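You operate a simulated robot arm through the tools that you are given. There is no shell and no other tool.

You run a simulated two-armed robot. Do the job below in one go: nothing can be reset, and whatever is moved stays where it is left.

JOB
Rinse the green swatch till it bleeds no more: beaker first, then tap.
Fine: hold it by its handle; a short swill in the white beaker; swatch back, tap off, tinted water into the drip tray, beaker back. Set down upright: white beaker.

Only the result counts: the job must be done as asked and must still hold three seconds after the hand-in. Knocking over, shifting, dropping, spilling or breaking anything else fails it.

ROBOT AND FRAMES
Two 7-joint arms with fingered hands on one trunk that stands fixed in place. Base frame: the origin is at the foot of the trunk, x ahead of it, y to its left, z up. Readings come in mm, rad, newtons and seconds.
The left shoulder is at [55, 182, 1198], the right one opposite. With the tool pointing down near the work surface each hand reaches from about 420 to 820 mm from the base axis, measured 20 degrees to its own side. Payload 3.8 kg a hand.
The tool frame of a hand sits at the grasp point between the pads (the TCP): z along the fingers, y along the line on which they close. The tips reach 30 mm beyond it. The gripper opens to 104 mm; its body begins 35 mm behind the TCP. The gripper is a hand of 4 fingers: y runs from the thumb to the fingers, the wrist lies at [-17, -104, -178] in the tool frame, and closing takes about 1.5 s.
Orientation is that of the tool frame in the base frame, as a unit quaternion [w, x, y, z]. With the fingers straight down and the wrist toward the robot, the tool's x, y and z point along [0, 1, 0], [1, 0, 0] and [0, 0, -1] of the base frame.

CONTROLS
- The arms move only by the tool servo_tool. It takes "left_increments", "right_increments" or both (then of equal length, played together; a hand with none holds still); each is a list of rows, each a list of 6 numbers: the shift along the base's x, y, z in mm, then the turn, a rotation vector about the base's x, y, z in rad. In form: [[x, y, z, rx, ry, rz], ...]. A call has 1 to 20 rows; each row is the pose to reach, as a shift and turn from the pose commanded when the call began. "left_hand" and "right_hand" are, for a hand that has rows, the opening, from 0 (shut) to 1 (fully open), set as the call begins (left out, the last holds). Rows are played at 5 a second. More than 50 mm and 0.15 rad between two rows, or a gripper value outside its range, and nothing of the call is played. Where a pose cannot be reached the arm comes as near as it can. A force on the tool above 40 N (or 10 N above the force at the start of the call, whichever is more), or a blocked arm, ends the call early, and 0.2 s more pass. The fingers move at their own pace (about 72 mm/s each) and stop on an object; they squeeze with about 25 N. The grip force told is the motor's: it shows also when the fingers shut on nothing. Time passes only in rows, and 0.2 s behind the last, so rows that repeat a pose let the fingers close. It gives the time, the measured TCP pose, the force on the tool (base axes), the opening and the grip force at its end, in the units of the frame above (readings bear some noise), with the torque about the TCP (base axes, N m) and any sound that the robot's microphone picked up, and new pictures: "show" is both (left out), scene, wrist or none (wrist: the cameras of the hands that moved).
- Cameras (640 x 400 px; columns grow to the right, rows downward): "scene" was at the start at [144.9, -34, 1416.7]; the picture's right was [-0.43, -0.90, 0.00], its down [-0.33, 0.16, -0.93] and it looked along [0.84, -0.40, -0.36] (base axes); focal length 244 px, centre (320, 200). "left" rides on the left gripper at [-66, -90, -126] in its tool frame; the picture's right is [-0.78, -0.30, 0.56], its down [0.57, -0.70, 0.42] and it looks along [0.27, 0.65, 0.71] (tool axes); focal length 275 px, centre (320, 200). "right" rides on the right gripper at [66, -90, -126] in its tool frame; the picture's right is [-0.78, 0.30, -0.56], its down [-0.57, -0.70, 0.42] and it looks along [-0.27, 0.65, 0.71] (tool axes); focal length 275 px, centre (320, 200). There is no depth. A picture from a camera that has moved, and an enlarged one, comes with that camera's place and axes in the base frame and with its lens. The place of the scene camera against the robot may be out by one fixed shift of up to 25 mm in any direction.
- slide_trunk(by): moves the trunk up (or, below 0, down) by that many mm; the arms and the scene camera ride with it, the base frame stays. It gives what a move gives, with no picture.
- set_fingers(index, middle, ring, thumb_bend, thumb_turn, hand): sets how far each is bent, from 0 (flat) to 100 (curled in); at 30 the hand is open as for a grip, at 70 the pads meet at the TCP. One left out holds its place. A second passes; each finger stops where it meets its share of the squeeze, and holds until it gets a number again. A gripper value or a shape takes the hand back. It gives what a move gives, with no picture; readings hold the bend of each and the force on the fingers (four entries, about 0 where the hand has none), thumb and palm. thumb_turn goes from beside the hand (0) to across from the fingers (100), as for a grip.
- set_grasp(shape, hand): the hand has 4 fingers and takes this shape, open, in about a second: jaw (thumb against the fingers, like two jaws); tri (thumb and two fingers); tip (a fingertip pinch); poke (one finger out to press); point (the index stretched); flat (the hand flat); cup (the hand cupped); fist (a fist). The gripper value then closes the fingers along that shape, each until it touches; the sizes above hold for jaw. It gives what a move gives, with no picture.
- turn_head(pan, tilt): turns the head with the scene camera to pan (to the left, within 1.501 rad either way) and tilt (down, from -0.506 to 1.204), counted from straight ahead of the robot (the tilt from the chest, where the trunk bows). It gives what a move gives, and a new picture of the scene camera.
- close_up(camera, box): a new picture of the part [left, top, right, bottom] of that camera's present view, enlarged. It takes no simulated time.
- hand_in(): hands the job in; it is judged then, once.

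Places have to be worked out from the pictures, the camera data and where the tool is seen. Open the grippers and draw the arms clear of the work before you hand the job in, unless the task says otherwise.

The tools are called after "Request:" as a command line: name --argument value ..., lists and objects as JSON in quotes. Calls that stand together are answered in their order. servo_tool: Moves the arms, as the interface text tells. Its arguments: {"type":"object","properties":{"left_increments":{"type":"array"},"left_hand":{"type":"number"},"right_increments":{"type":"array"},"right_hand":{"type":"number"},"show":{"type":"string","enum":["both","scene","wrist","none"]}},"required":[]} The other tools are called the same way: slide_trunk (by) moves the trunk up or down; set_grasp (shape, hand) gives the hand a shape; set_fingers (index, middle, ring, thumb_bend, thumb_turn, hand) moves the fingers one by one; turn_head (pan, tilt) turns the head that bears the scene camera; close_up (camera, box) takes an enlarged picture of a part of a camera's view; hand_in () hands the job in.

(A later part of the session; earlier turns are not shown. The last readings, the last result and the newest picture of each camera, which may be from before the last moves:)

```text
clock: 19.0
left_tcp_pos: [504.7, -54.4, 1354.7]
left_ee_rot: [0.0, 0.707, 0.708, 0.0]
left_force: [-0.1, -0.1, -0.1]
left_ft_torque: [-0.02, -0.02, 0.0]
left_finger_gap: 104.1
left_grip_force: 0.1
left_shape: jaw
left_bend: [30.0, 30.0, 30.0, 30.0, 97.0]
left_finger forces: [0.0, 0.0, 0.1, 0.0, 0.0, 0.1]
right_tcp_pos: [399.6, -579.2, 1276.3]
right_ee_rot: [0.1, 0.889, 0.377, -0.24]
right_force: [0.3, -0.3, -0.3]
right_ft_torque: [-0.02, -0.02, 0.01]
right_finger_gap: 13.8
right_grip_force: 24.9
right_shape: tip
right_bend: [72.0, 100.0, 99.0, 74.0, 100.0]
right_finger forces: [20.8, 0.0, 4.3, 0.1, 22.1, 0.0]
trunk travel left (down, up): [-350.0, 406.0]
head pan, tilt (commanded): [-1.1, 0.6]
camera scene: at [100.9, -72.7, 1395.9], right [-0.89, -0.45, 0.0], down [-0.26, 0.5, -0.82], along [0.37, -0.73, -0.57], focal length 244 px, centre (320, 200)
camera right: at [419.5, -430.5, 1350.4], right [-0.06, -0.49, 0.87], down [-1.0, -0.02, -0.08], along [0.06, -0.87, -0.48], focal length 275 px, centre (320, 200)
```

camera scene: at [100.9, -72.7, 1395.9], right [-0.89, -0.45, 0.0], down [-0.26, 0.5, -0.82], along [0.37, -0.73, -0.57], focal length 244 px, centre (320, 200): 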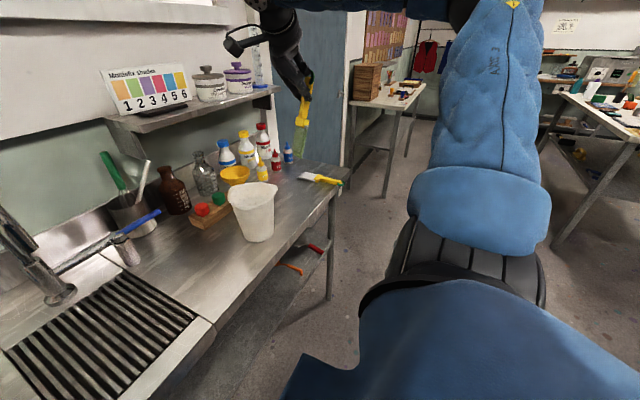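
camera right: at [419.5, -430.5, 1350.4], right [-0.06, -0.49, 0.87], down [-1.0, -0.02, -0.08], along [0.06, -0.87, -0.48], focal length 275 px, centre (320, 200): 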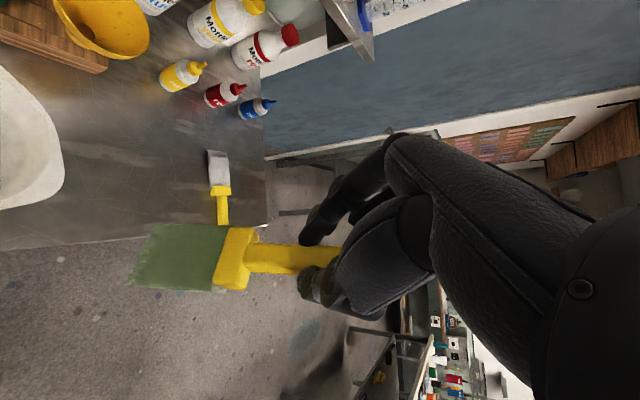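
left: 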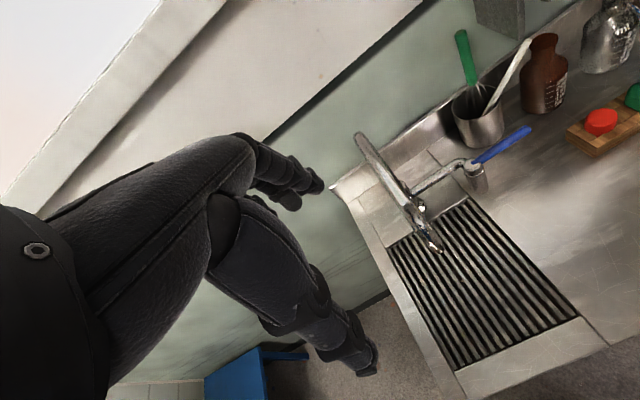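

The swatch now hangs blade-down with about 15° tilt, exactly as commanded. Before dipping I'll take the right hand aside a little and use the left wrist camera to look down into the beaker, to check for water and measure its position.

Request:
servo_tool --right_increments '[[-15, -40, 0, 0, 0, 0], [-30, -80, 0, 0, 0, 0], [-45, -120, 0, 0, 0, 0], [-45, -120, 0, 0, 0, 0], [-45, -120, 0, 0, 0, 0], [-45, -120, 0, 0, 0, 0], [-45, -120, 0, 0, 0, 0], [-45, -120, 0, 0, 0, 0]]' --left_increments '[[-10, -20, 0, 0, 0, 0], [-15, -60, 0, 0, 0, -0.05], [-20, -105, 0, 0, 0, -0.1], [-25, -150, -10, 0, 0, -0.15], [-30, -195, -25, 0, 0, -0.2], [-35, -235, -45, 0, 0, -0.26], [-40, -266, -65, 0, 0, -0.26], [-40, -266, -65, 0, 0, -0.26]]' --show "both"

```text
clock: 20.8
left_tcp_pos: [430.3, -219.7, 1285.5]
left_ee_rot: [0.003, 0.782, 0.624, 0.0]
left_force: [0.4, 0.6, -0.2]
left_ft_torque: [-0.02, -0.02, 0.01]
left_finger_gap: 103.9
left_grip_force: 0.1
left_shape: jaw
left_bend: [30.0, 30.0, 30.0, 30.0, 97.0]
left_finger forces: [0.0, 0.1, 0.0, 0.0, 0.1, 0.0]
left hand out of reach, approached as far as the arm can: row 4, 5, 6, 7, 8
right_tcp_pos: [354.2, -700.5, 1277.2]
right_ee_rot: [0.101, 0.89, 0.376, -0.238]
right_force: [0.1, 0.3, -0.5]
right_ft_torque: [-0.01, -0.01, -0.02]
right_finger_gap: 13.9
right_grip_force: 25.2
right_shape: tip
right_bend: [72.0, 100.0, 99.0, 74.0, 100.0]
right_finger forces: [20.8, 0.1, 4.4, 0.0, 22.2, 0.0]
trunk travel left (down, up): [-350.0, 406.0]
head pan, tilt (commanded): [-1.1, 0.6]
camera scene: at [99.7, -72.9, 1396.0], right [-0.89, -0.45, 0.0], down [-0.26, 0.5, -0.83], along [0.38, -0.73, -0.56], focal length 244 px, centre (320, 200)
camera right: at [373.5, -552.3, 1352.1], right [-0.06, -0.49, 0.87], down [-1.0, -0.02, -0.08], along [0.06, -0.87, -0.49], focal length 275 px, centre (320, 200)
camera left: at [327.8, -262.4, 1412.2], right [-0.46, -0.69, -0.56], down [-0.56, 0.71, -0.43], along [0.69, 0.11, -0.71], focal length 275 px, centre (320, 200)
```

scene: 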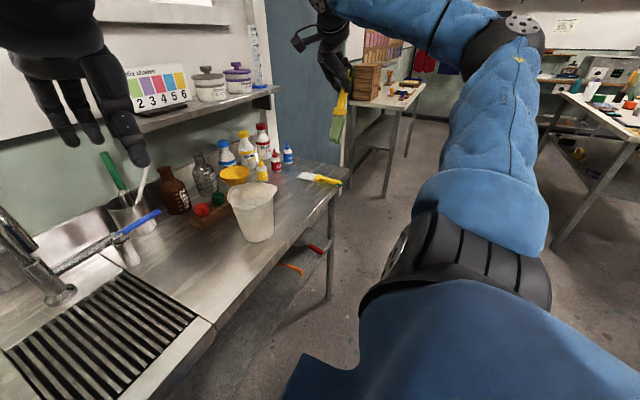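
right: 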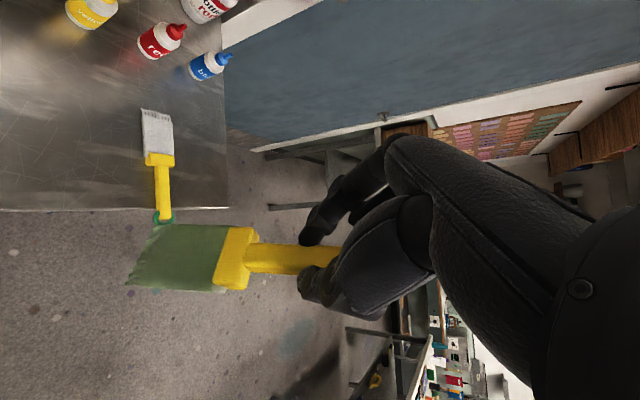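
left: 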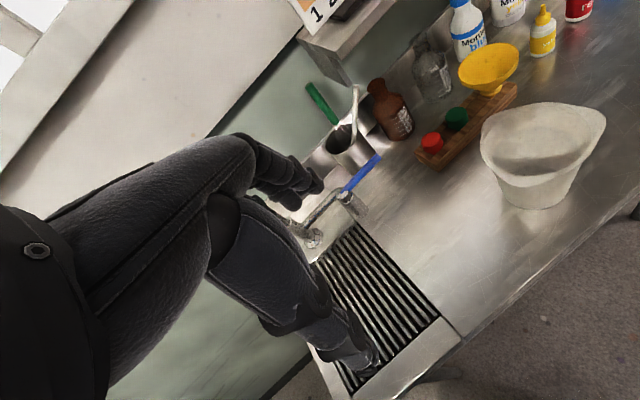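

The left hand stopped short of the target but its camera now sees into the beaker. I'll enlarge that part.

Request:
close_up --camera "left" --box '[460, 80, 640, 220]'

Request:
close_up --camera "left" --box '[280, 60, 460, 260]'

Request:
close_up --camera "scene" --box '[190, 150, 290, 260]'

```text
2.86 times, centred on (550, 150) of left
camera zoom: at [327.8, -262.4, 1412.2], right [-0.46, -0.69, -0.56], down [-0.56, 0.71, -0.43], along [0.69, 0.11, -0.71], focal length 786 px, centre (-337, 343)
```

zoom: 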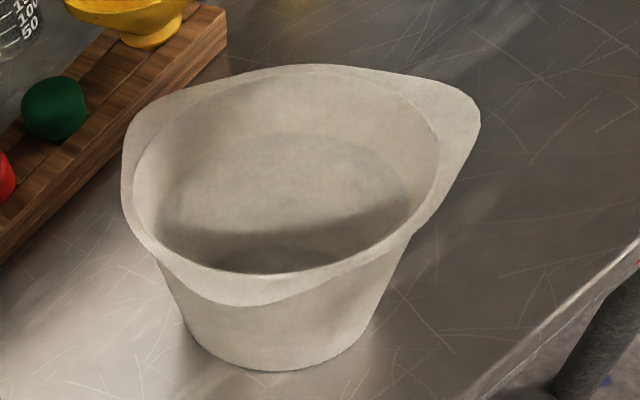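

```text
2.00 times, centred on (370, 160) of left
camera zoom: at [327.8, -262.4, 1412.2], right [-0.46, -0.69, -0.56], down [-0.56, 0.71, -0.43], along [0.69, 0.11, -0.71], focal length 551 px, centre (220, 280)
```

zoom: 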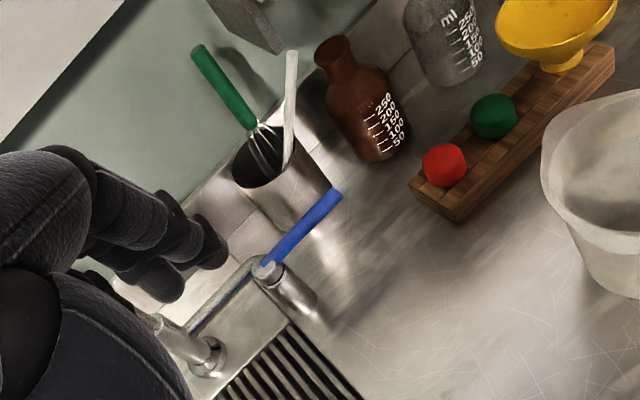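

```text
3.64 times, centred on (240, 205) of scene
camera zoom: at [99.7, -72.9, 1396.0], right [-0.89, -0.45, 0.0], down [-0.26, 0.5, -0.83], along [0.38, -0.73, -0.56], focal length 887 px, centre (611, 182)
```

zoom: 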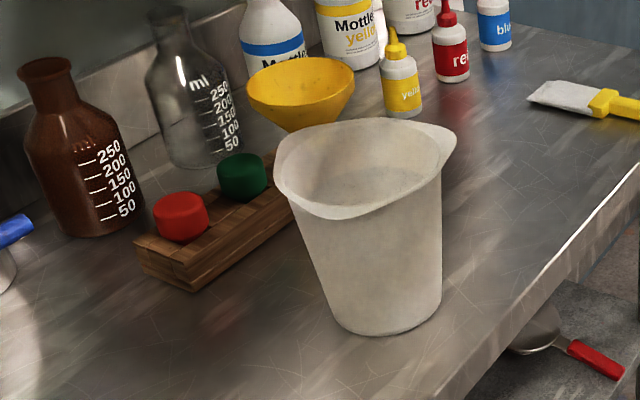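

The beaker holds clear water up to about z≈990 (roughly 90 mm deep), and its centre is at ≈(490, -469). I'll retreat the left hand well to the left and bring the hanging swatch high over the beaker.

Request:
servo_tool --left_increments '[[10, 40, 10, 0, 0, 0.05], [20, 80, 20, 0, 0, 0.1], [30, 125, 35, 0, 0, 0.15], [30, 170, 50, 0, 0, 0.2], [20, 218, 65, 0, 0, 0.26], [5, 265, 65, 0, 0, 0.26], [-10, 312, 65, 0, 0, 0.26], [-25, 359, 65, 0, 0, 0.26], [-40, 406, 65, 0, 0, 0.26], [-55, 453, 65, 0, 0, 0.26], [-70, 500, 65, 0, 0, 0.26], [-85, 547, 65, 0, 0, 0.26]]' --right_increments '[[0, 0, 0, 0, 0, 0], [0, 0, 0, 0, 0, 0], [0, 0, 0, 0, 0, 0], [0, 0, 0, 0, 0, 0], [0, 0, 0, 0, 0, 0], [20, 33, 0, 0, 0, 0], [40, 66, 0, 0, 0, 0], [60, 99, 0, 0, 0, 0], [80, 132, 0, 0, 0, 0], [100, 165, 0, 0, 0, 0], [120, 198, 0, 0, 0, 0], [134, 228, 0, 0, 0, 0]]' --show "none"

Request:
turn_head --pan -0.85 --tilt 0.6

```text
refused: row 5 steps farther than a row can; nothing moved
```

```text
clock: 21.6
left_tcp_pos: [432.0, -218.2, 1285.0]
left_ee_rot: [0.002, 0.782, 0.623, 0.001]
left_force: [0.2, 0.3, -0.8]
left_ft_torque: [0.01, -0.01, -0.01]
left_finger_gap: 103.7
left_grip_force: 0.1
left_shape: jaw
left_bend: [30.0, 30.0, 30.0, 30.0, 97.0]
left_finger forces: [0.0, 0.1, 0.1, 0.0, 0.1, 0.0]
right_tcp_pos: [356.0, -700.9, 1277.3]
right_ee_rot: [0.1, 0.889, 0.377, -0.239]
right_force: [-1.2, 0.2, -0.2]
right_ft_torque: [0.01, -0.05, 0.01]
right_finger_gap: 13.8
right_grip_force: 25.3
right_shape: tip
right_bend: [72.0, 100.0, 99.0, 74.0, 100.0]
right_finger forces: [20.8, 0.0, 4.3, 0.1, 22.2, 0.1]
trunk travel left (down, up): [-350.0, 406.0]
head pan, tilt (commanded): [-0.85, 0.6]
camera scene: at [119.4, -60.3, 1395.9], right [-0.75, -0.66, 0.0], down [-0.37, 0.42, -0.82], along [0.54, -0.62, -0.57], focal length 244 px, centre (320, 200)
```

scene: 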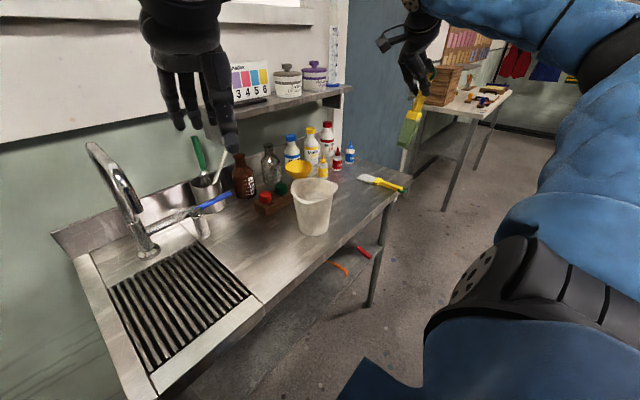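

One step was slightly too long; I'll resend the same retreat with smaller steps.

Request:
servo_tool --left_increments '[[10, 40, 10, 0, 0, 0.05], [20, 80, 20, 0, 0, 0.1], [30, 120, 35, 0, 0, 0.15], [30, 160, 50, 0, 0, 0.2], [25, 202, 65, 0, 0, 0.26], [10, 247, 65, 0, 0, 0.26], [-5, 292, 65, 0, 0, 0.26], [-20, 337, 65, 0, 0, 0.26], [-35, 382, 65, 0, 0, 0.26], [-50, 427, 65, 0, 0, 0.26], [-65, 472, 65, 0, 0, 0.26], [-80, 517, 65, 0, 0, 0.26], [-80, 540, 65, 0, 0, 0.26]]' --right_increments '[[0, 0, 0, 0, 0, 0], [0, 0, 0, 0, 0, 0], [0, 0, 0, 0, 0, 0], [0, 0, 0, 0, 0, 0], [0, 0, 0, 0, 0, 0], [20, 33, 0, 0, 0, 0], [40, 66, 0, 0, 0, 0], [60, 99, 0, 0, 0, 0], [80, 132, 0, 0, 0, 0], [100, 165, 0, 0, 0, 0], [120, 198, 0, 0, 0, 0], [134, 228, 0, 0, 0, 0], [134, 228, 0, 0, 0, 0]]' --show "scene"

Request:
close_up --camera "scene" --box '[230, 60, 410, 260]'

```text
clock: 24.4
left_tcp_pos: [355.6, 323.3, 1345.5]
left_ee_rot: [-0.001, 0.707, 0.707, 0.001]
left_force: [0.9, -0.9, 0.0]
left_ft_torque: [-0.01, 0.02, -0.01]
left_finger_gap: 103.8
left_grip_force: 0.0
left_shape: jaw
left_bend: [30.0, 30.0, 30.0, 30.0, 97.0]
left_finger forces: [0.1, 0.0, 0.1, 0.0, 0.0, 0.0]
right_tcp_pos: [489.1, -471.1, 1274.2]
right_ee_rot: [0.1, 0.89, 0.376, -0.239]
right_force: [-0.4, -0.4, 0.2]
right_ft_torque: [0.02, 0.01, 0.02]
right_finger_gap: 13.8
right_grip_force: 24.5
right_shape: tip
right_bend: [72.0, 100.0, 99.0, 74.0, 100.0]
right_finger forces: [20.9, 0.0, 4.3, 0.0, 22.0, 0.0]
trunk travel left (down, up): [-350.0, 406.0]
head pan, tilt (commanded): [-0.85, 0.6]
camera scene: at [119.6, -60.5, 1395.9], right [-0.75, -0.66, 0.0], down [-0.37, 0.42, -0.82], along [0.54, -0.62, -0.57], focal length 244 px, centre (320, 200)
```

scene: 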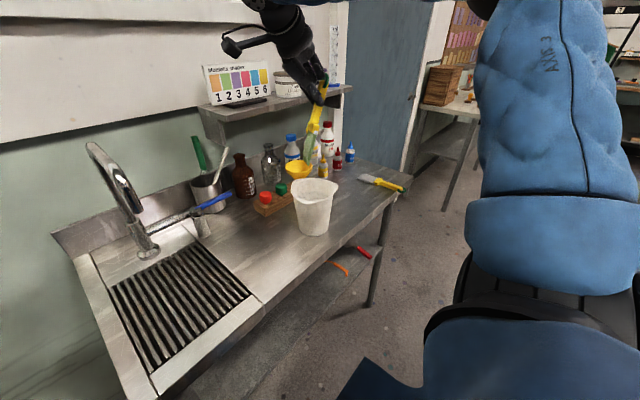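

```text
2.00 times, centred on (320, 160) of scene
camera zoom: at [119.6, -60.5, 1395.9], right [-0.75, -0.66, 0.0], down [-0.37, 0.42, -0.82], along [0.54, -0.62, -0.57], focal length 488 px, centre (320, 280)
```

zoom: 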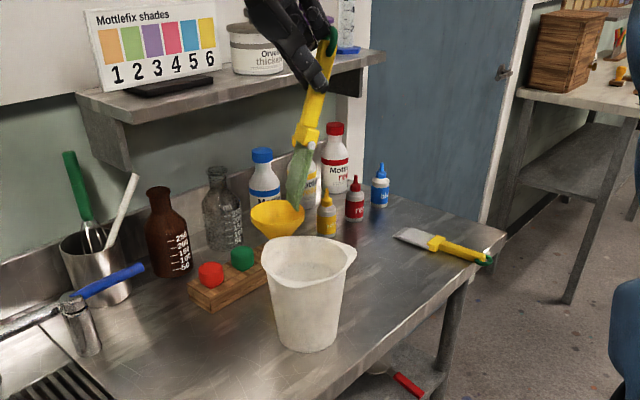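

The blade hangs over the beaker mouth, within a few mm of where I predicted. I'll lower it halfway into the mouth and check the clearances.

Request:
servo_tool --right_increments '[[0, 0, -30, 0, 0, 0], [0, 0, -60, 0, 0, 0], [0, 0, -90, 0, 0, 0], [0, 0, -115, 0, 0, 0], [0, 0, -115, 0, 0, 0]]' --show "scene"

Request:
close_up --camera "scene" --box '[260, 100, 380, 250]'

Request:
close_up --camera "right" --box '[0, 80, 360, 340]'

```text
clock: 25.6
left_tcp_pos: [354.3, 323.8, 1346.1]
left_ee_rot: [0.0, 0.707, 0.708, -0.001]
left_force: [-0.7, 0.1, 0.1]
left_ft_torque: [-0.01, 0.02, 0.03]
left_finger_gap: 103.8
left_grip_force: 0.0
left_shape: jaw
left_bend: [30.0, 30.0, 30.0, 30.0, 97.0]
left_finger forces: [0.0, 0.0, 0.1, 0.0, 0.0, 0.1]
right_tcp_pos: [488.6, -472.2, 1162.8]
right_ee_rot: [0.1, 0.89, 0.376, -0.239]
right_force: [0.6, -1.8, -0.4]
right_ft_torque: [-0.16, -0.14, -0.06]
right_finger_gap: 13.5
right_grip_force: 24.5
right_shape: tip
right_bend: [72.0, 100.0, 99.0, 74.0, 100.0]
right_finger forces: [25.2, 0.0, 5.9, 0.0, 22.7, 0.1]
trunk travel left (down, up): [-350.0, 406.0]
head pan, tilt (commanded): [-0.85, 0.6]
camera scene: at [119.4, -60.0, 1395.9], right [-0.75, -0.66, 0.0], down [-0.37, 0.42, -0.83], along [0.54, -0.62, -0.57], focal length 244 px, centre (320, 200)
```

scene: 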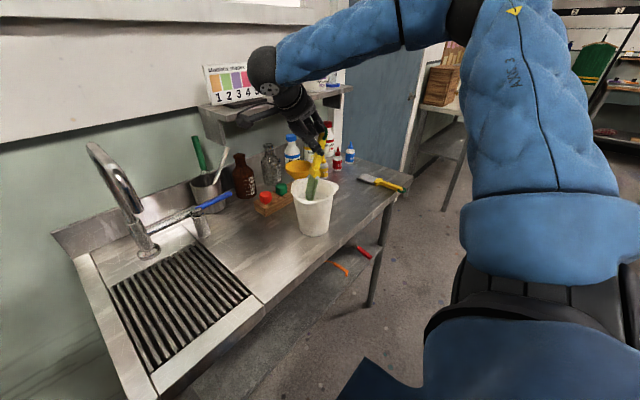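

```text
2.67 times, centred on (320, 175) of scene
camera zoom: at [119.4, -60.0, 1395.9], right [-0.75, -0.66, 0.0], down [-0.37, 0.42, -0.83], along [0.54, -0.62, -0.57], focal length 650 px, centre (320, 267)
```

zoom: 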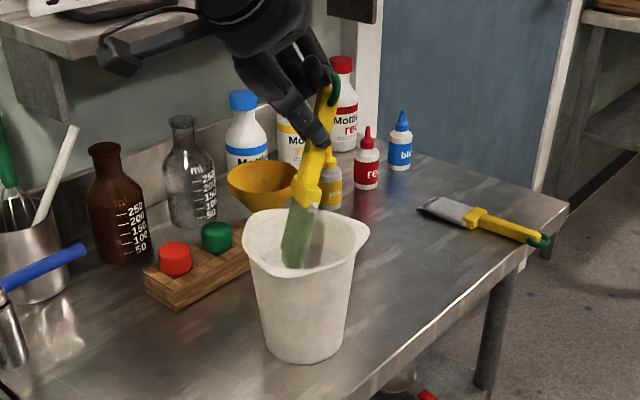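

```text
1.54 times, centred on (180, 210) of right
camera zoom: at [508.5, -322.5, 1237.0], right [-0.06, -0.49, 0.87], down [-1.0, -0.02, -0.08], along [0.06, -0.87, -0.49], focal length 424 px, centre (535, 185)
```

zoom: 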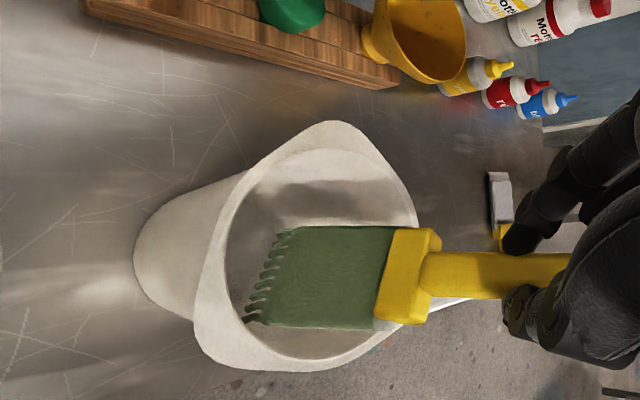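

There is a slight side load (~1.8 N) on the tool, so before going deeper I'll hold still for a moment and re-read the force.

Request:
servo_tool --right_increments '[[0, 0, 0, 0, 0, 0], [0, 0, 0, 0, 0, 0]]' --show "scene"

Request:
close_up --camera "scene" --box '[280, 130, 360, 240]'

Request:
close_up --camera "right" --box '[60, 130, 320, 330]'

```text
clock: 26.2
left_tcp_pos: [355.8, 323.0, 1345.7]
left_ee_rot: [-0.001, 0.707, 0.707, 0.0]
left_force: [-0.4, 0.2, 0.3]
left_ft_torque: [0.0, -0.03, 0.0]
left_finger_gap: 104.0
left_grip_force: 0.0
left_shape: jaw
left_bend: [30.0, 30.0, 30.0, 30.0, 97.0]
left_finger forces: [0.0, 0.0, 0.0, 0.0, 0.0, 0.0]
right_tcp_pos: [489.3, -470.8, 1161.9]
right_ee_rot: [0.101, 0.889, 0.377, -0.24]
right_force: [0.6, -1.4, -0.3]
right_ft_torque: [-0.11, -0.1, -0.04]
right_finger_gap: 13.6
right_grip_force: 24.7
right_shape: tip
right_bend: [72.0, 100.0, 99.0, 74.0, 100.0]
right_finger forces: [24.8, 0.0, 3.5, 0.0, 23.2, 0.1]
trunk travel left (down, up): [-350.0, 406.0]
head pan, tilt (commanded): [-0.85, 0.6]
camera scene: at [119.7, -60.0, 1395.9], right [-0.75, -0.66, 0.0], down [-0.37, 0.42, -0.82], along [0.54, -0.62, -0.57], focal length 244 px, centre (320, 200)
```

scene: 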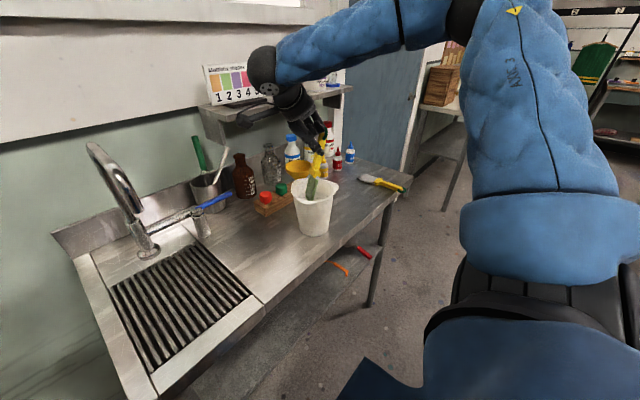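

```text
3.64 times, centred on (320, 185) of scene
camera zoom: at [119.7, -60.0, 1395.9], right [-0.75, -0.66, 0.0], down [-0.37, 0.42, -0.82], along [0.54, -0.62, -0.57], focal length 887 px, centre (320, 254)
```

zoom: 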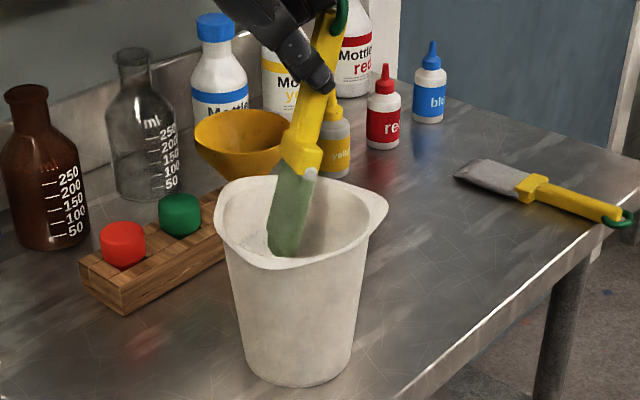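

```text
2.00 times, centred on (190, 230) of right
camera zoom: at [508.7, -322.3, 1237.0], right [-0.06, -0.49, 0.87], down [-1.0, -0.02, -0.08], along [0.06, -0.87, -0.49], focal length 551 px, centre (580, 140)
```

zoom: 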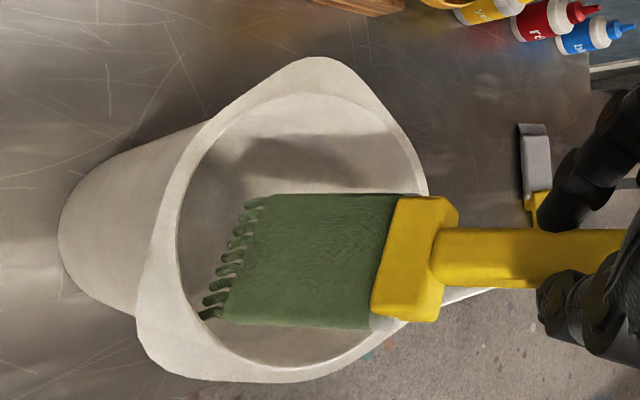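

The wrist view shows the swatch sits about 9° askew in the pinch, and its lower corner is touching the near-left rim. It also slid about 20 mm up in the grip while the beaker stayed put. I'll lift clear and re-measure the swatch in the hand.

Request:
servo_tool --right_increments '[[1, -1, 10, 0, 0, 0], [3, -3, 25, 0, 0, 0], [3, -3, 50, 0, 0, 0], [3, -3, 80, 0, 0, 0], [3, -3, 80, 0, 0, 0]]' --show "both"

Request:
close_up --camera "scene" --box '[260, 80, 380, 240]'

Request:
close_up --camera "right" --box '[60, 130, 380, 330]'

```text
clock: 27.4
left_tcp_pos: [355.7, 323.3, 1345.2]
left_ee_rot: [0.0, 0.706, 0.708, 0.0]
left_force: [0.2, -1.2, -0.4]
left_ft_torque: [0.01, 0.02, -0.01]
left_finger_gap: 103.8
left_grip_force: 0.1
left_shape: jaw
left_bend: [30.0, 30.0, 30.0, 30.0, 97.0]
left_finger forces: [0.0, 0.1, 0.0, 0.1, 0.1, 0.0]
right_tcp_pos: [493.6, -475.4, 1240.3]
right_ee_rot: [0.099, 0.889, 0.377, -0.24]
right_force: [-0.4, -0.1, -0.1]
right_ft_torque: [0.0, -0.01, -0.02]
right_finger_gap: 13.3
right_grip_force: 24.9
right_shape: tip
right_bend: [72.0, 100.0, 99.0, 74.0, 100.0]
right_finger forces: [23.1, 0.0, 4.6, 0.0, 24.1, 0.0]
trunk travel left (down, up): [-350.0, 406.0]
head pan, tilt (commanded): [-0.85, 0.6]
camera scene: at [119.8, -60.2, 1395.8], right [-0.75, -0.66, 0.0], down [-0.37, 0.42, -0.82], along [0.54, -0.62, -0.57], focal length 244 px, centre (320, 200)
camera right: at [513.0, -326.6, 1314.4], right [-0.06, -0.49, 0.87], down [-1.0, -0.02, -0.08], along [0.06, -0.87, -0.49], focal length 275 px, centre (320, 200)
```

scene: 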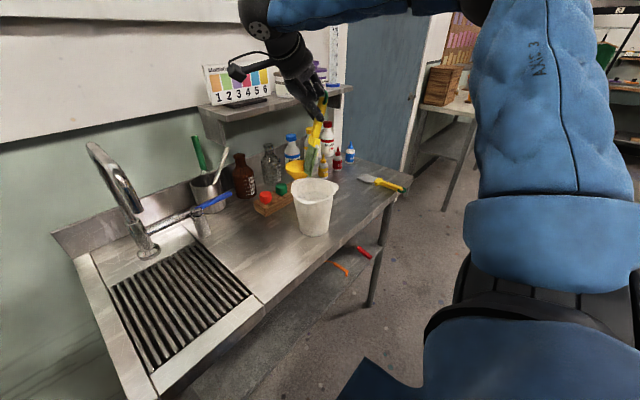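
right: 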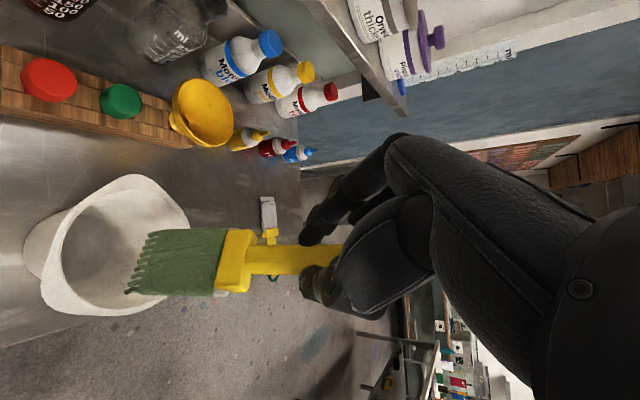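

```text
2.50 times, centred on (320, 160) of scene
camera zoom: at [119.8, -60.2, 1395.8], right [-0.75, -0.66, 0.0], down [-0.37, 0.42, -0.82], along [0.54, -0.62, -0.57], focal length 610 px, centre (320, 300)
```

zoom: 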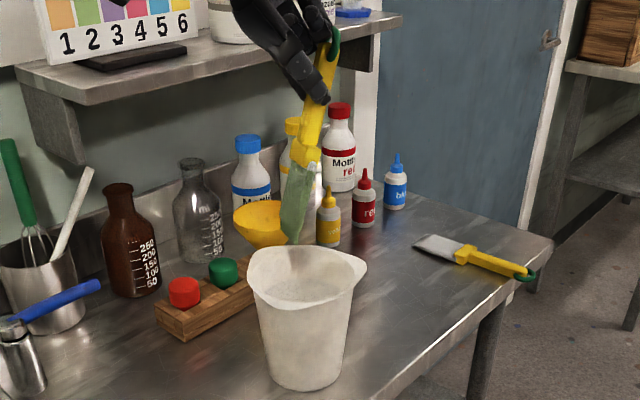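

```text
2.00 times, centred on (220, 230) of right
camera zoom: at [513.0, -326.6, 1314.4], right [-0.06, -0.49, 0.87], down [-1.0, -0.02, -0.08], along [0.06, -0.87, -0.49], focal length 551 px, centre (520, 140)
```

zoom: 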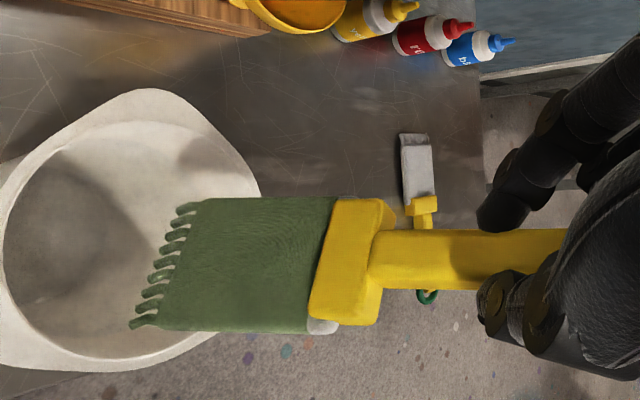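

The swatch returned to its earlier place in the hand once clear. I'll zoom in more tightly to determine the blade's exact pose in the hand.

Request:
close_up --camera "scene" --box '[290, 85, 350, 185]'

Request:
close_up --camera "right" --box '[110, 210, 270, 310]'

```text
4.00 times, centred on (320, 135) of scene
camera zoom: at [119.8, -60.2, 1395.8], right [-0.75, -0.66, 0.0], down [-0.37, 0.42, -0.82], along [0.54, -0.62, -0.57], focal length 976 px, centre (320, 460)
```

zoom: 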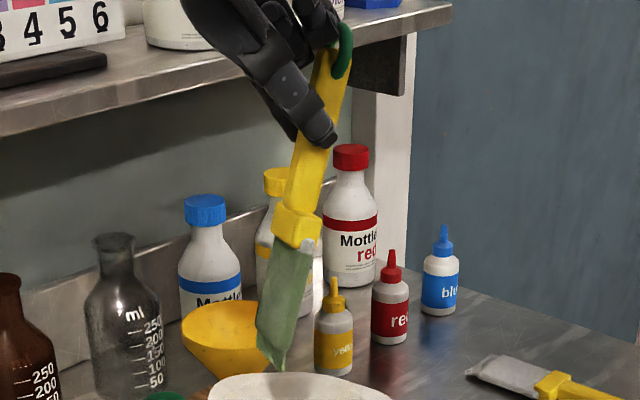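

```text
4.00 times, centred on (190, 260) of right
camera zoom: at [513.0, -326.6, 1314.4], right [-0.06, -0.49, 0.87], down [-1.0, -0.02, -0.08], along [0.06, -0.87, -0.49], focal length 1101 px, centre (840, -40)
```

zoom: 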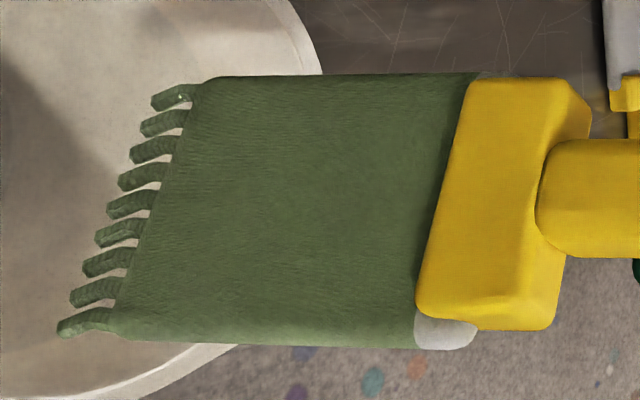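

Triangulating both views puts the blade tip centre at TCP + (-7.5, 32, -153), with the blade leaning 18° toward +y and about 48 mm wide. I'll shift the hand to (497, -488) so the tip enters near the middle of the mouth, then lower with force checks.

Request:
servo_tool --right_increments '[[5, -13, 0, 0, 0, 0], [5, -13, -30, 0, 0, 0], [5, -13, -60, 0, 0, 0], [5, -13, -90, 0, 0, 0], [5, -13, -90, 0, 0, 0]]' --show "both"

Request:
close_up --camera "right" --box '[0, 130, 320, 330]'

Request:
close_up --camera "scene" --box '[280, 110, 360, 240]'

```text
clock: 28.6
left_tcp_pos: [354.9, 322.8, 1346.0]
left_ee_rot: [0.0, 0.707, 0.708, 0.0]
left_force: [-0.1, -0.1, 0.8]
left_ft_torque: [0.01, 0.03, 0.0]
left_finger_gap: 103.9
left_grip_force: 0.1
left_shape: jaw
left_bend: [30.0, 30.0, 30.0, 30.0, 97.0]
left_finger forces: [0.0, 0.0, 0.1, 0.0, 0.0, 0.0]
right_tcp_pos: [498.0, -487.3, 1150.6]
right_ee_rot: [0.101, 0.889, 0.377, -0.239]
right_force: [0.5, 0.1, -0.4]
right_ft_torque: [0.01, 0.03, 0.0]
right_finger_gap: 13.1
right_grip_force: 24.9
right_shape: tip
right_bend: [72.0, 100.0, 99.0, 74.0, 100.0]
right_finger forces: [23.0, 0.0, 4.3, 0.0, 23.9, 0.0]
trunk travel left (down, up): [-350.0, 406.0]
head pan, tilt (commanded): [-0.85, 0.6]
camera scene: at [119.2, -59.7, 1396.0], right [-0.75, -0.66, 0.0], down [-0.37, 0.42, -0.83], along [0.54, -0.62, -0.56], focal length 244 px, centre (320, 200)
camera right: at [517.2, -338.3, 1225.7], right [-0.06, -0.49, 0.87], down [-1.0, -0.02, -0.08], along [0.06, -0.87, -0.48], focal length 275 px, centre (320, 200)
```

scene: 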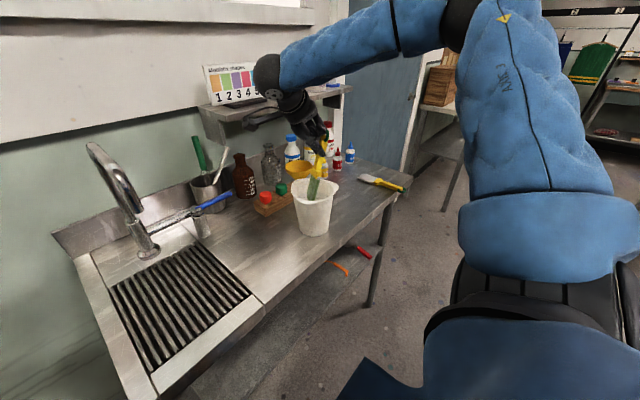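
right: 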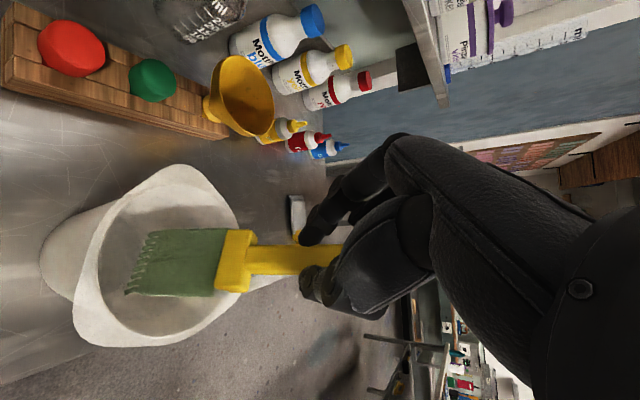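

```text
2.00 times, centred on (160, 230) of right
camera zoom: at [517.2, -338.3, 1225.7], right [-0.06, -0.49, 0.87], down [-1.0, -0.02, -0.08], along [0.06, -0.87, -0.48], focal length 551 px, centre (640, 140)
```

zoom: 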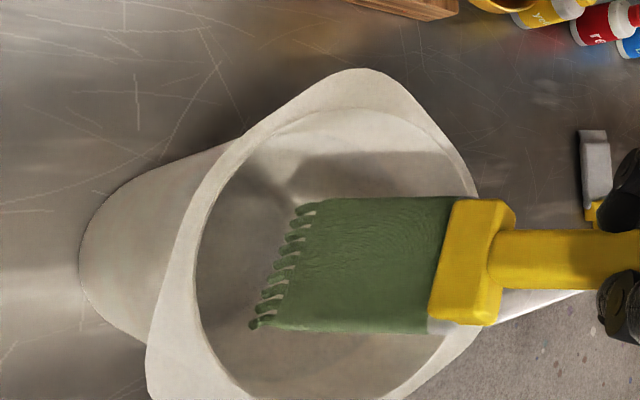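

```text
3.08 times, centred on (320, 175) of scene
camera zoom: at [119.2, -59.7, 1396.0], right [-0.75, -0.66, 0.0], down [-0.37, 0.42, -0.83], along [0.54, -0.62, -0.56], focal length 750 px, centre (320, 277)
```

zoom: 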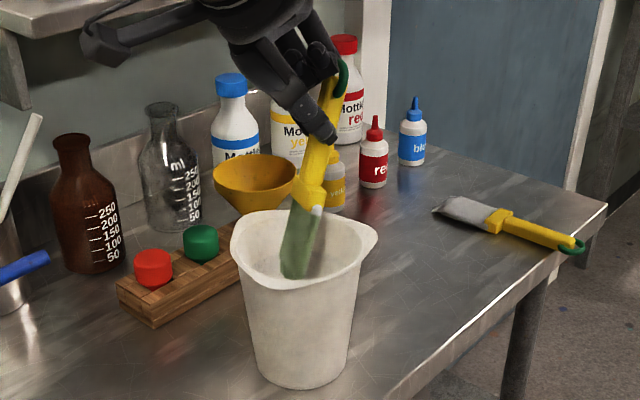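

No contact now, and the blade is inside the mouth with clearance all round. I'll lower it into the water to just above the bottom.

Request:
servo_tool --right_increments '[[0, 0, -20, 0, 0, 0], [0, 0, -40, 0, 0, 0], [0, 0, -60, 0, 0, 0], [0, 0, -72, 0, 0, 0], [0, 0, -72, 0, 0, 0]]' --show "both"

Request:
close_up --camera "right" --box '[0, 130, 320, 330]'

Request:
close_up --camera "scene" --box '[280, 110, 360, 240]'

```text
clock: 29.8
left_tcp_pos: [356.0, 322.8, 1346.0]
left_ee_rot: [0.0, 0.706, 0.708, 0.001]
left_force: [0.6, -0.3, 0.0]
left_ft_torque: [0.01, -0.01, 0.03]
left_finger_gap: 103.8
left_grip_force: 0.1
left_shape: jaw
left_bend: [30.0, 30.0, 30.0, 30.0, 97.0]
left_finger forces: [0.1, 0.0, 0.1, 0.1, 0.0, 0.1]
right_tcp_pos: [496.9, -488.3, 1081.2]
right_ee_rot: [0.1, 0.89, 0.375, -0.239]
right_force: [-0.2, -0.4, 0.1]
right_ft_torque: [0.01, -0.02, -0.01]
right_finger_gap: 13.6
right_grip_force: 25.1
right_shape: tip
right_bend: [72.0, 100.0, 99.0, 74.0, 100.0]
right_finger forces: [22.9, 0.1, 4.2, 0.0, 23.9, 0.1]
trunk travel left (down, up): [-350.0, 406.0]
head pan, tilt (commanded): [-0.85, 0.6]
camera scene: at [119.5, -59.9, 1395.9], right [-0.75, -0.66, 0.0], down [-0.37, 0.42, -0.83], along [0.54, -0.62, -0.56], focal length 244 px, centre (320, 200)
camera right: at [515.9, -339.1, 1154.2], right [-0.06, -0.49, 0.87], down [-1.0, -0.02, -0.08], along [0.06, -0.87, -0.48], focal length 275 px, centre (320, 200)
```

scene: 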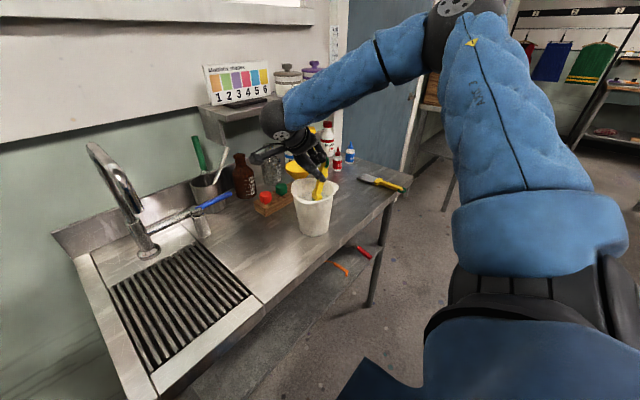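
right: 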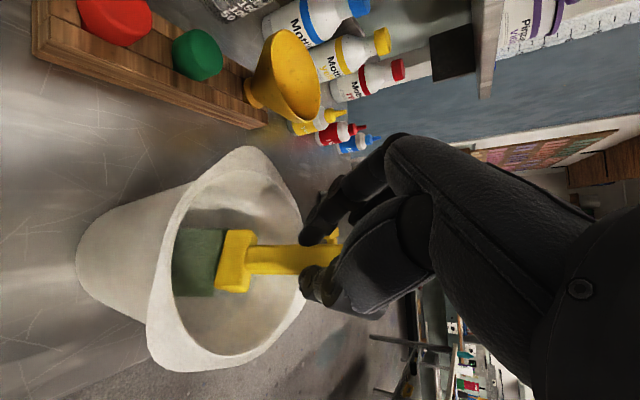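

```text
2.00 times, centred on (160, 230) of right
camera zoom: at [515.9, -339.1, 1154.2], right [-0.06, -0.49, 0.87], down [-1.0, -0.02, -0.08], along [0.06, -0.87, -0.48], focal length 551 px, centre (640, 140)
```

zoom: 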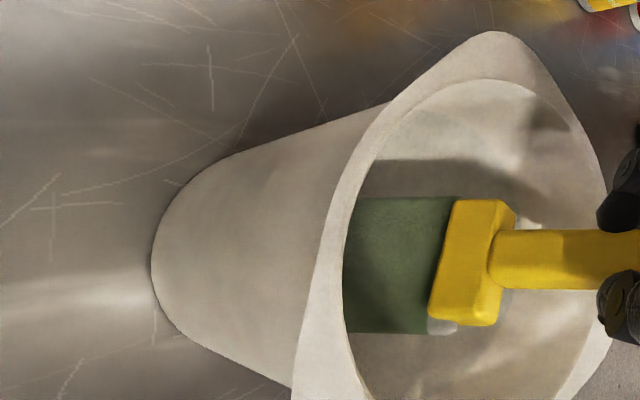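

```text
3.08 times, centred on (320, 175) of scene
camera zoom: at [119.5, -59.9, 1395.9], right [-0.75, -0.66, 0.0], down [-0.37, 0.42, -0.83], along [0.54, -0.62, -0.56], focal length 750 px, centre (320, 277)
```

zoom: 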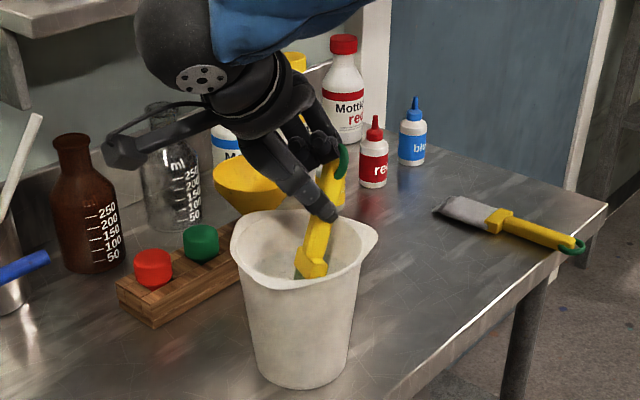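

No contact; the blade is nearly submerged with its tip about 25 mm above the bottom. I'll go 9 mm deeper and make a short swill with small movements.

Request:
servo_tool --right_increments '[[0, 0, -9, 0, 0, 0], [6, -2, -9, 0, 0, 0], [4, -6, -7, 0, 0, 0], [-3, -6, -5, 0, 0, 0], [-6, -2, -7, 0, 0, 0], [0, 2, -9, 0, 0, 0], [6, -2, -9, 0, 0, 0], [4, -6, -7, 0, 0, 0], [-3, -6, -5, 0, 0, 0], [-6, -2, -7, 0, 0, 0], [0, 2, -9, 0, 0, 0], [6, -2, -9, 0, 0, 0], [4, -6, -7, 0, 0, 0], [-3, -6, -5, 0, 0, 0], [-6, -2, -7, 0, 0, 0], [0, 0, -9, 0, 0, 0]]' --show "both"

Request:
close_up --camera "right" --box '[0, 130, 320, 330]'

Request:
close_up --camera "scene" --box '[280, 110, 360, 240]'

```text
clock: 33.2
left_tcp_pos: [356.1, 324.2, 1345.7]
left_ee_rot: [0.0, 0.707, 0.707, 0.0]
left_force: [1.1, 0.7, 0.5]
left_ft_torque: [0.02, 0.01, 0.01]
left_finger_gap: 103.8
left_grip_force: 0.0
left_shape: jaw
left_bend: [30.0, 30.0, 30.0, 30.0, 97.0]
left_finger forces: [0.0, 0.1, 0.1, 0.0, 0.1, 0.0]
right_tcp_pos: [497.2, -485.8, 1069.2]
right_ee_rot: [0.1, 0.889, 0.377, -0.239]
right_force: [-0.5, -0.2, -1.3]
right_ft_torque: [-0.01, 0.02, -0.01]
right_finger_gap: 13.2
right_grip_force: 25.2
right_shape: tip
right_bend: [72.0, 100.0, 99.0, 74.0, 100.0]
right_finger forces: [22.8, 0.0, 4.1, 0.1, 23.9, 0.1]
trunk travel left (down, up): [-350.0, 406.0]
head pan, tilt (commanded): [-0.85, 0.6]
camera scene: at [119.9, -59.8, 1395.9], right [-0.75, -0.66, 0.0], down [-0.37, 0.42, -0.82], along [0.54, -0.62, -0.57], focal length 244 px, centre (320, 200)
camera right: at [516.3, -337.9, 1143.9], right [-0.06, -0.49, 0.87], down [-1.0, -0.02, -0.08], along [0.06, -0.87, -0.48], focal length 275 px, centre (320, 200)
```

scene: 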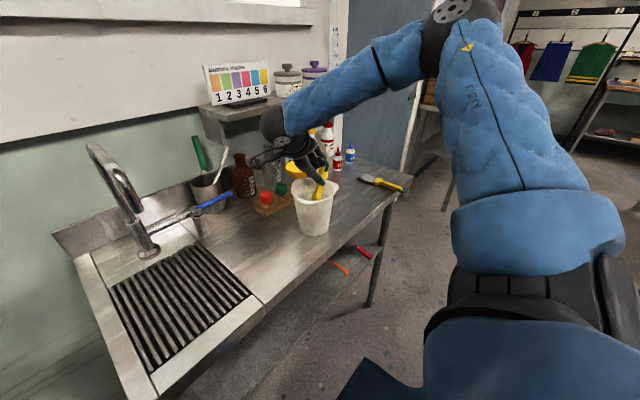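
right: 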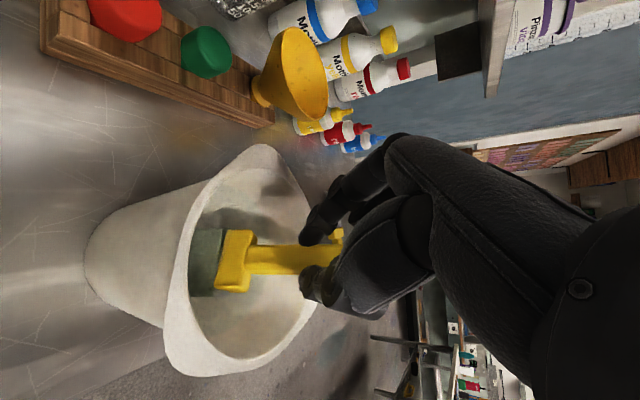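

```text
2.00 times, centred on (160, 230) of right
camera zoom: at [516.3, -337.9, 1143.9], right [-0.06, -0.49, 0.87], down [-1.0, -0.02, -0.08], along [0.06, -0.87, -0.48], focal length 551 px, centre (640, 140)
```

zoom: 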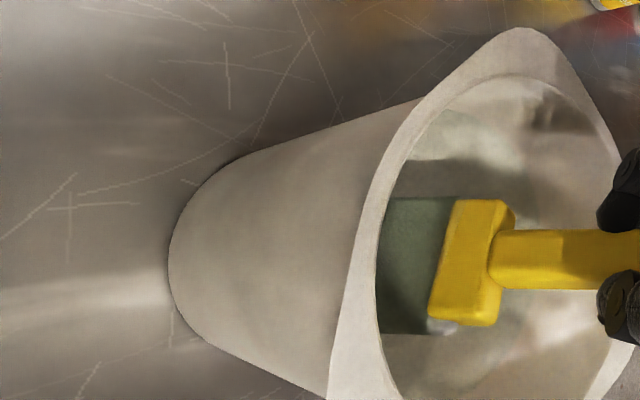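

```text
3.08 times, centred on (320, 175) of scene
camera zoom: at [119.9, -59.8, 1395.9], right [-0.75, -0.66, 0.0], down [-0.37, 0.42, -0.82], along [0.54, -0.62, -0.57], focal length 750 px, centre (320, 277)
```

zoom: 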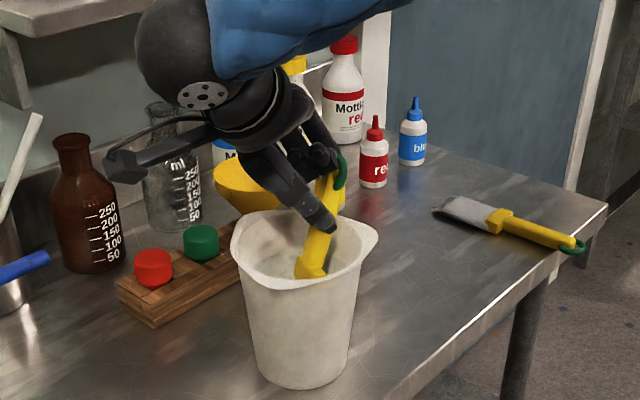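

About three seconds of swill are done with the blade under the surface. I'll lift it out slowly over the beaker, let it drip, and look at the water.

Request:
servo_tool --right_increments '[[0, 0, 25, 0, 0, 0], [0, 0, 50, 0, 0, 0], [0, 0, 80, 0, 0, 0], [0, 0, 110, 0, 0, 0], [0, 0, 140, 0, 0, 0], [0, 0, 165, 0, 0, 0], [0, 0, 165, 0, 0, 0], [0, 0, 165, 0, 0, 0], [0, 0, 165, 0, 0, 0], [0, 0, 165, 0, 0, 0]]' --show "both"

Request:
close_up --camera "right" --box '[0, 130, 320, 330]'

Request:
close_up --camera "scene" --box '[280, 80, 360, 240]'

```text
clock: 35.4
left_tcp_pos: [355.7, 323.7, 1346.1]
left_ee_rot: [0.001, 0.706, 0.708, 0.0]
left_force: [-0.4, 0.4, -0.1]
left_ft_torque: [0.03, 0.0, 0.03]
left_finger_gap: 104.1
left_grip_force: 0.0
left_shape: jaw
left_bend: [30.0, 30.0, 30.0, 30.0, 97.0]
left_finger forces: [0.1, 0.0, 0.0, 0.0, 0.0, 0.0]
right_tcp_pos: [496.9, -486.6, 1234.1]
right_ee_rot: [0.1, 0.889, 0.376, -0.24]
right_force: [-0.1, -0.1, -1.1]
right_ft_torque: [0.01, 0.0, -0.01]
right_finger_gap: 13.2
right_grip_force: 24.9
right_shape: tip
right_bend: [72.0, 100.0, 99.0, 74.0, 100.0]
right_finger forces: [22.8, 0.0, 4.0, 0.0, 23.5, 0.0]
trunk travel left (down, up): [-350.0, 406.0]
head pan, tilt (commanded): [-0.85, 0.6]
camera scene: at [119.5, -59.8, 1395.9], right [-0.75, -0.66, 0.0], down [-0.37, 0.42, -0.83], along [0.54, -0.62, -0.56], focal length 244 px, centre (320, 200)
camera right: at [516.3, -338.2, 1308.8], right [-0.06, -0.49, 0.87], down [-1.0, -0.02, -0.08], along [0.06, -0.87, -0.48], focal length 275 px, centre (320, 200)
```

scene: 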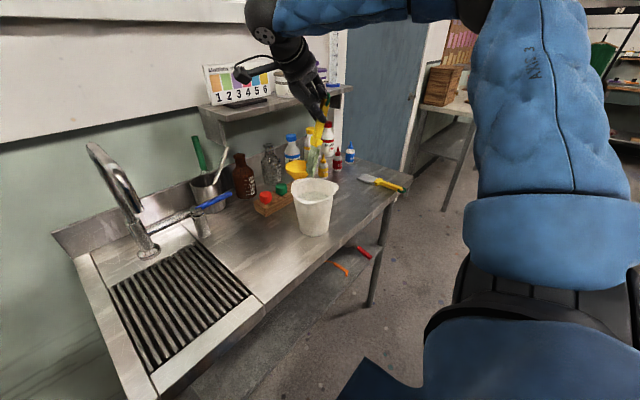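
right: 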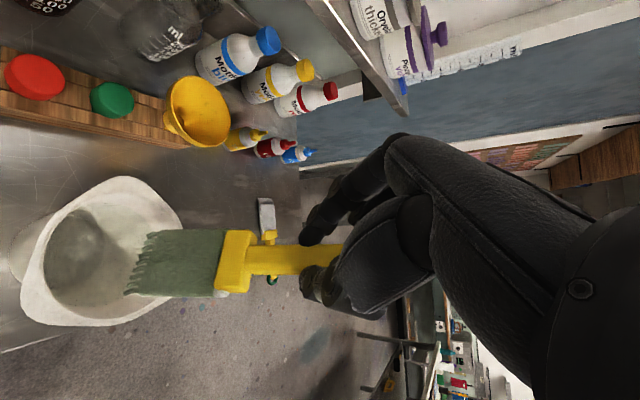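

```text
2.00 times, centred on (160, 230) of right
camera zoom: at [516.3, -338.2, 1308.8], right [-0.06, -0.49, 0.87], down [-1.0, -0.02, -0.08], along [0.06, -0.87, -0.48], focal length 551 px, centre (640, 140)
```

zoom: 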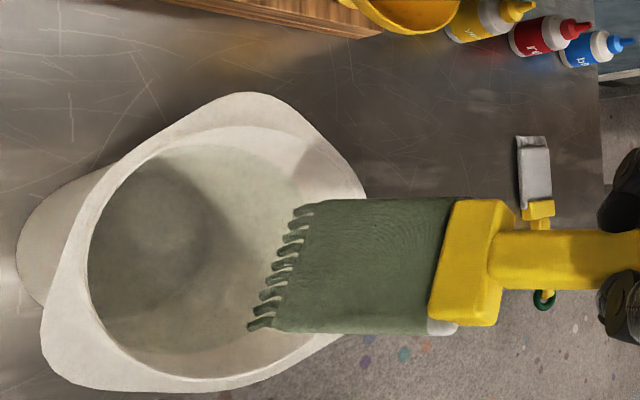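

```text
2.50 times, centred on (320, 160) of scene
camera zoom: at [119.5, -59.8, 1395.9], right [-0.75, -0.66, 0.0], down [-0.37, 0.42, -0.83], along [0.54, -0.62, -0.56], focal length 610 px, centre (320, 300)
```

zoom: 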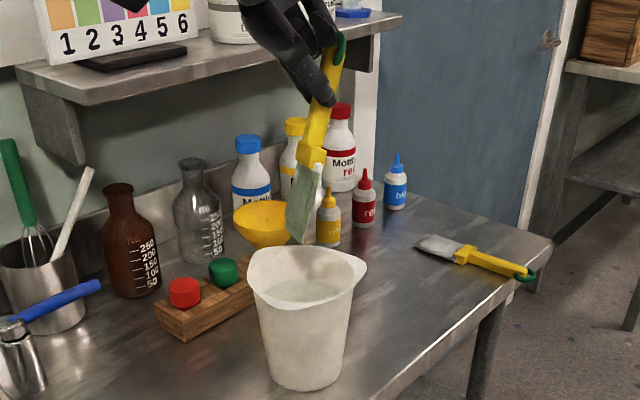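

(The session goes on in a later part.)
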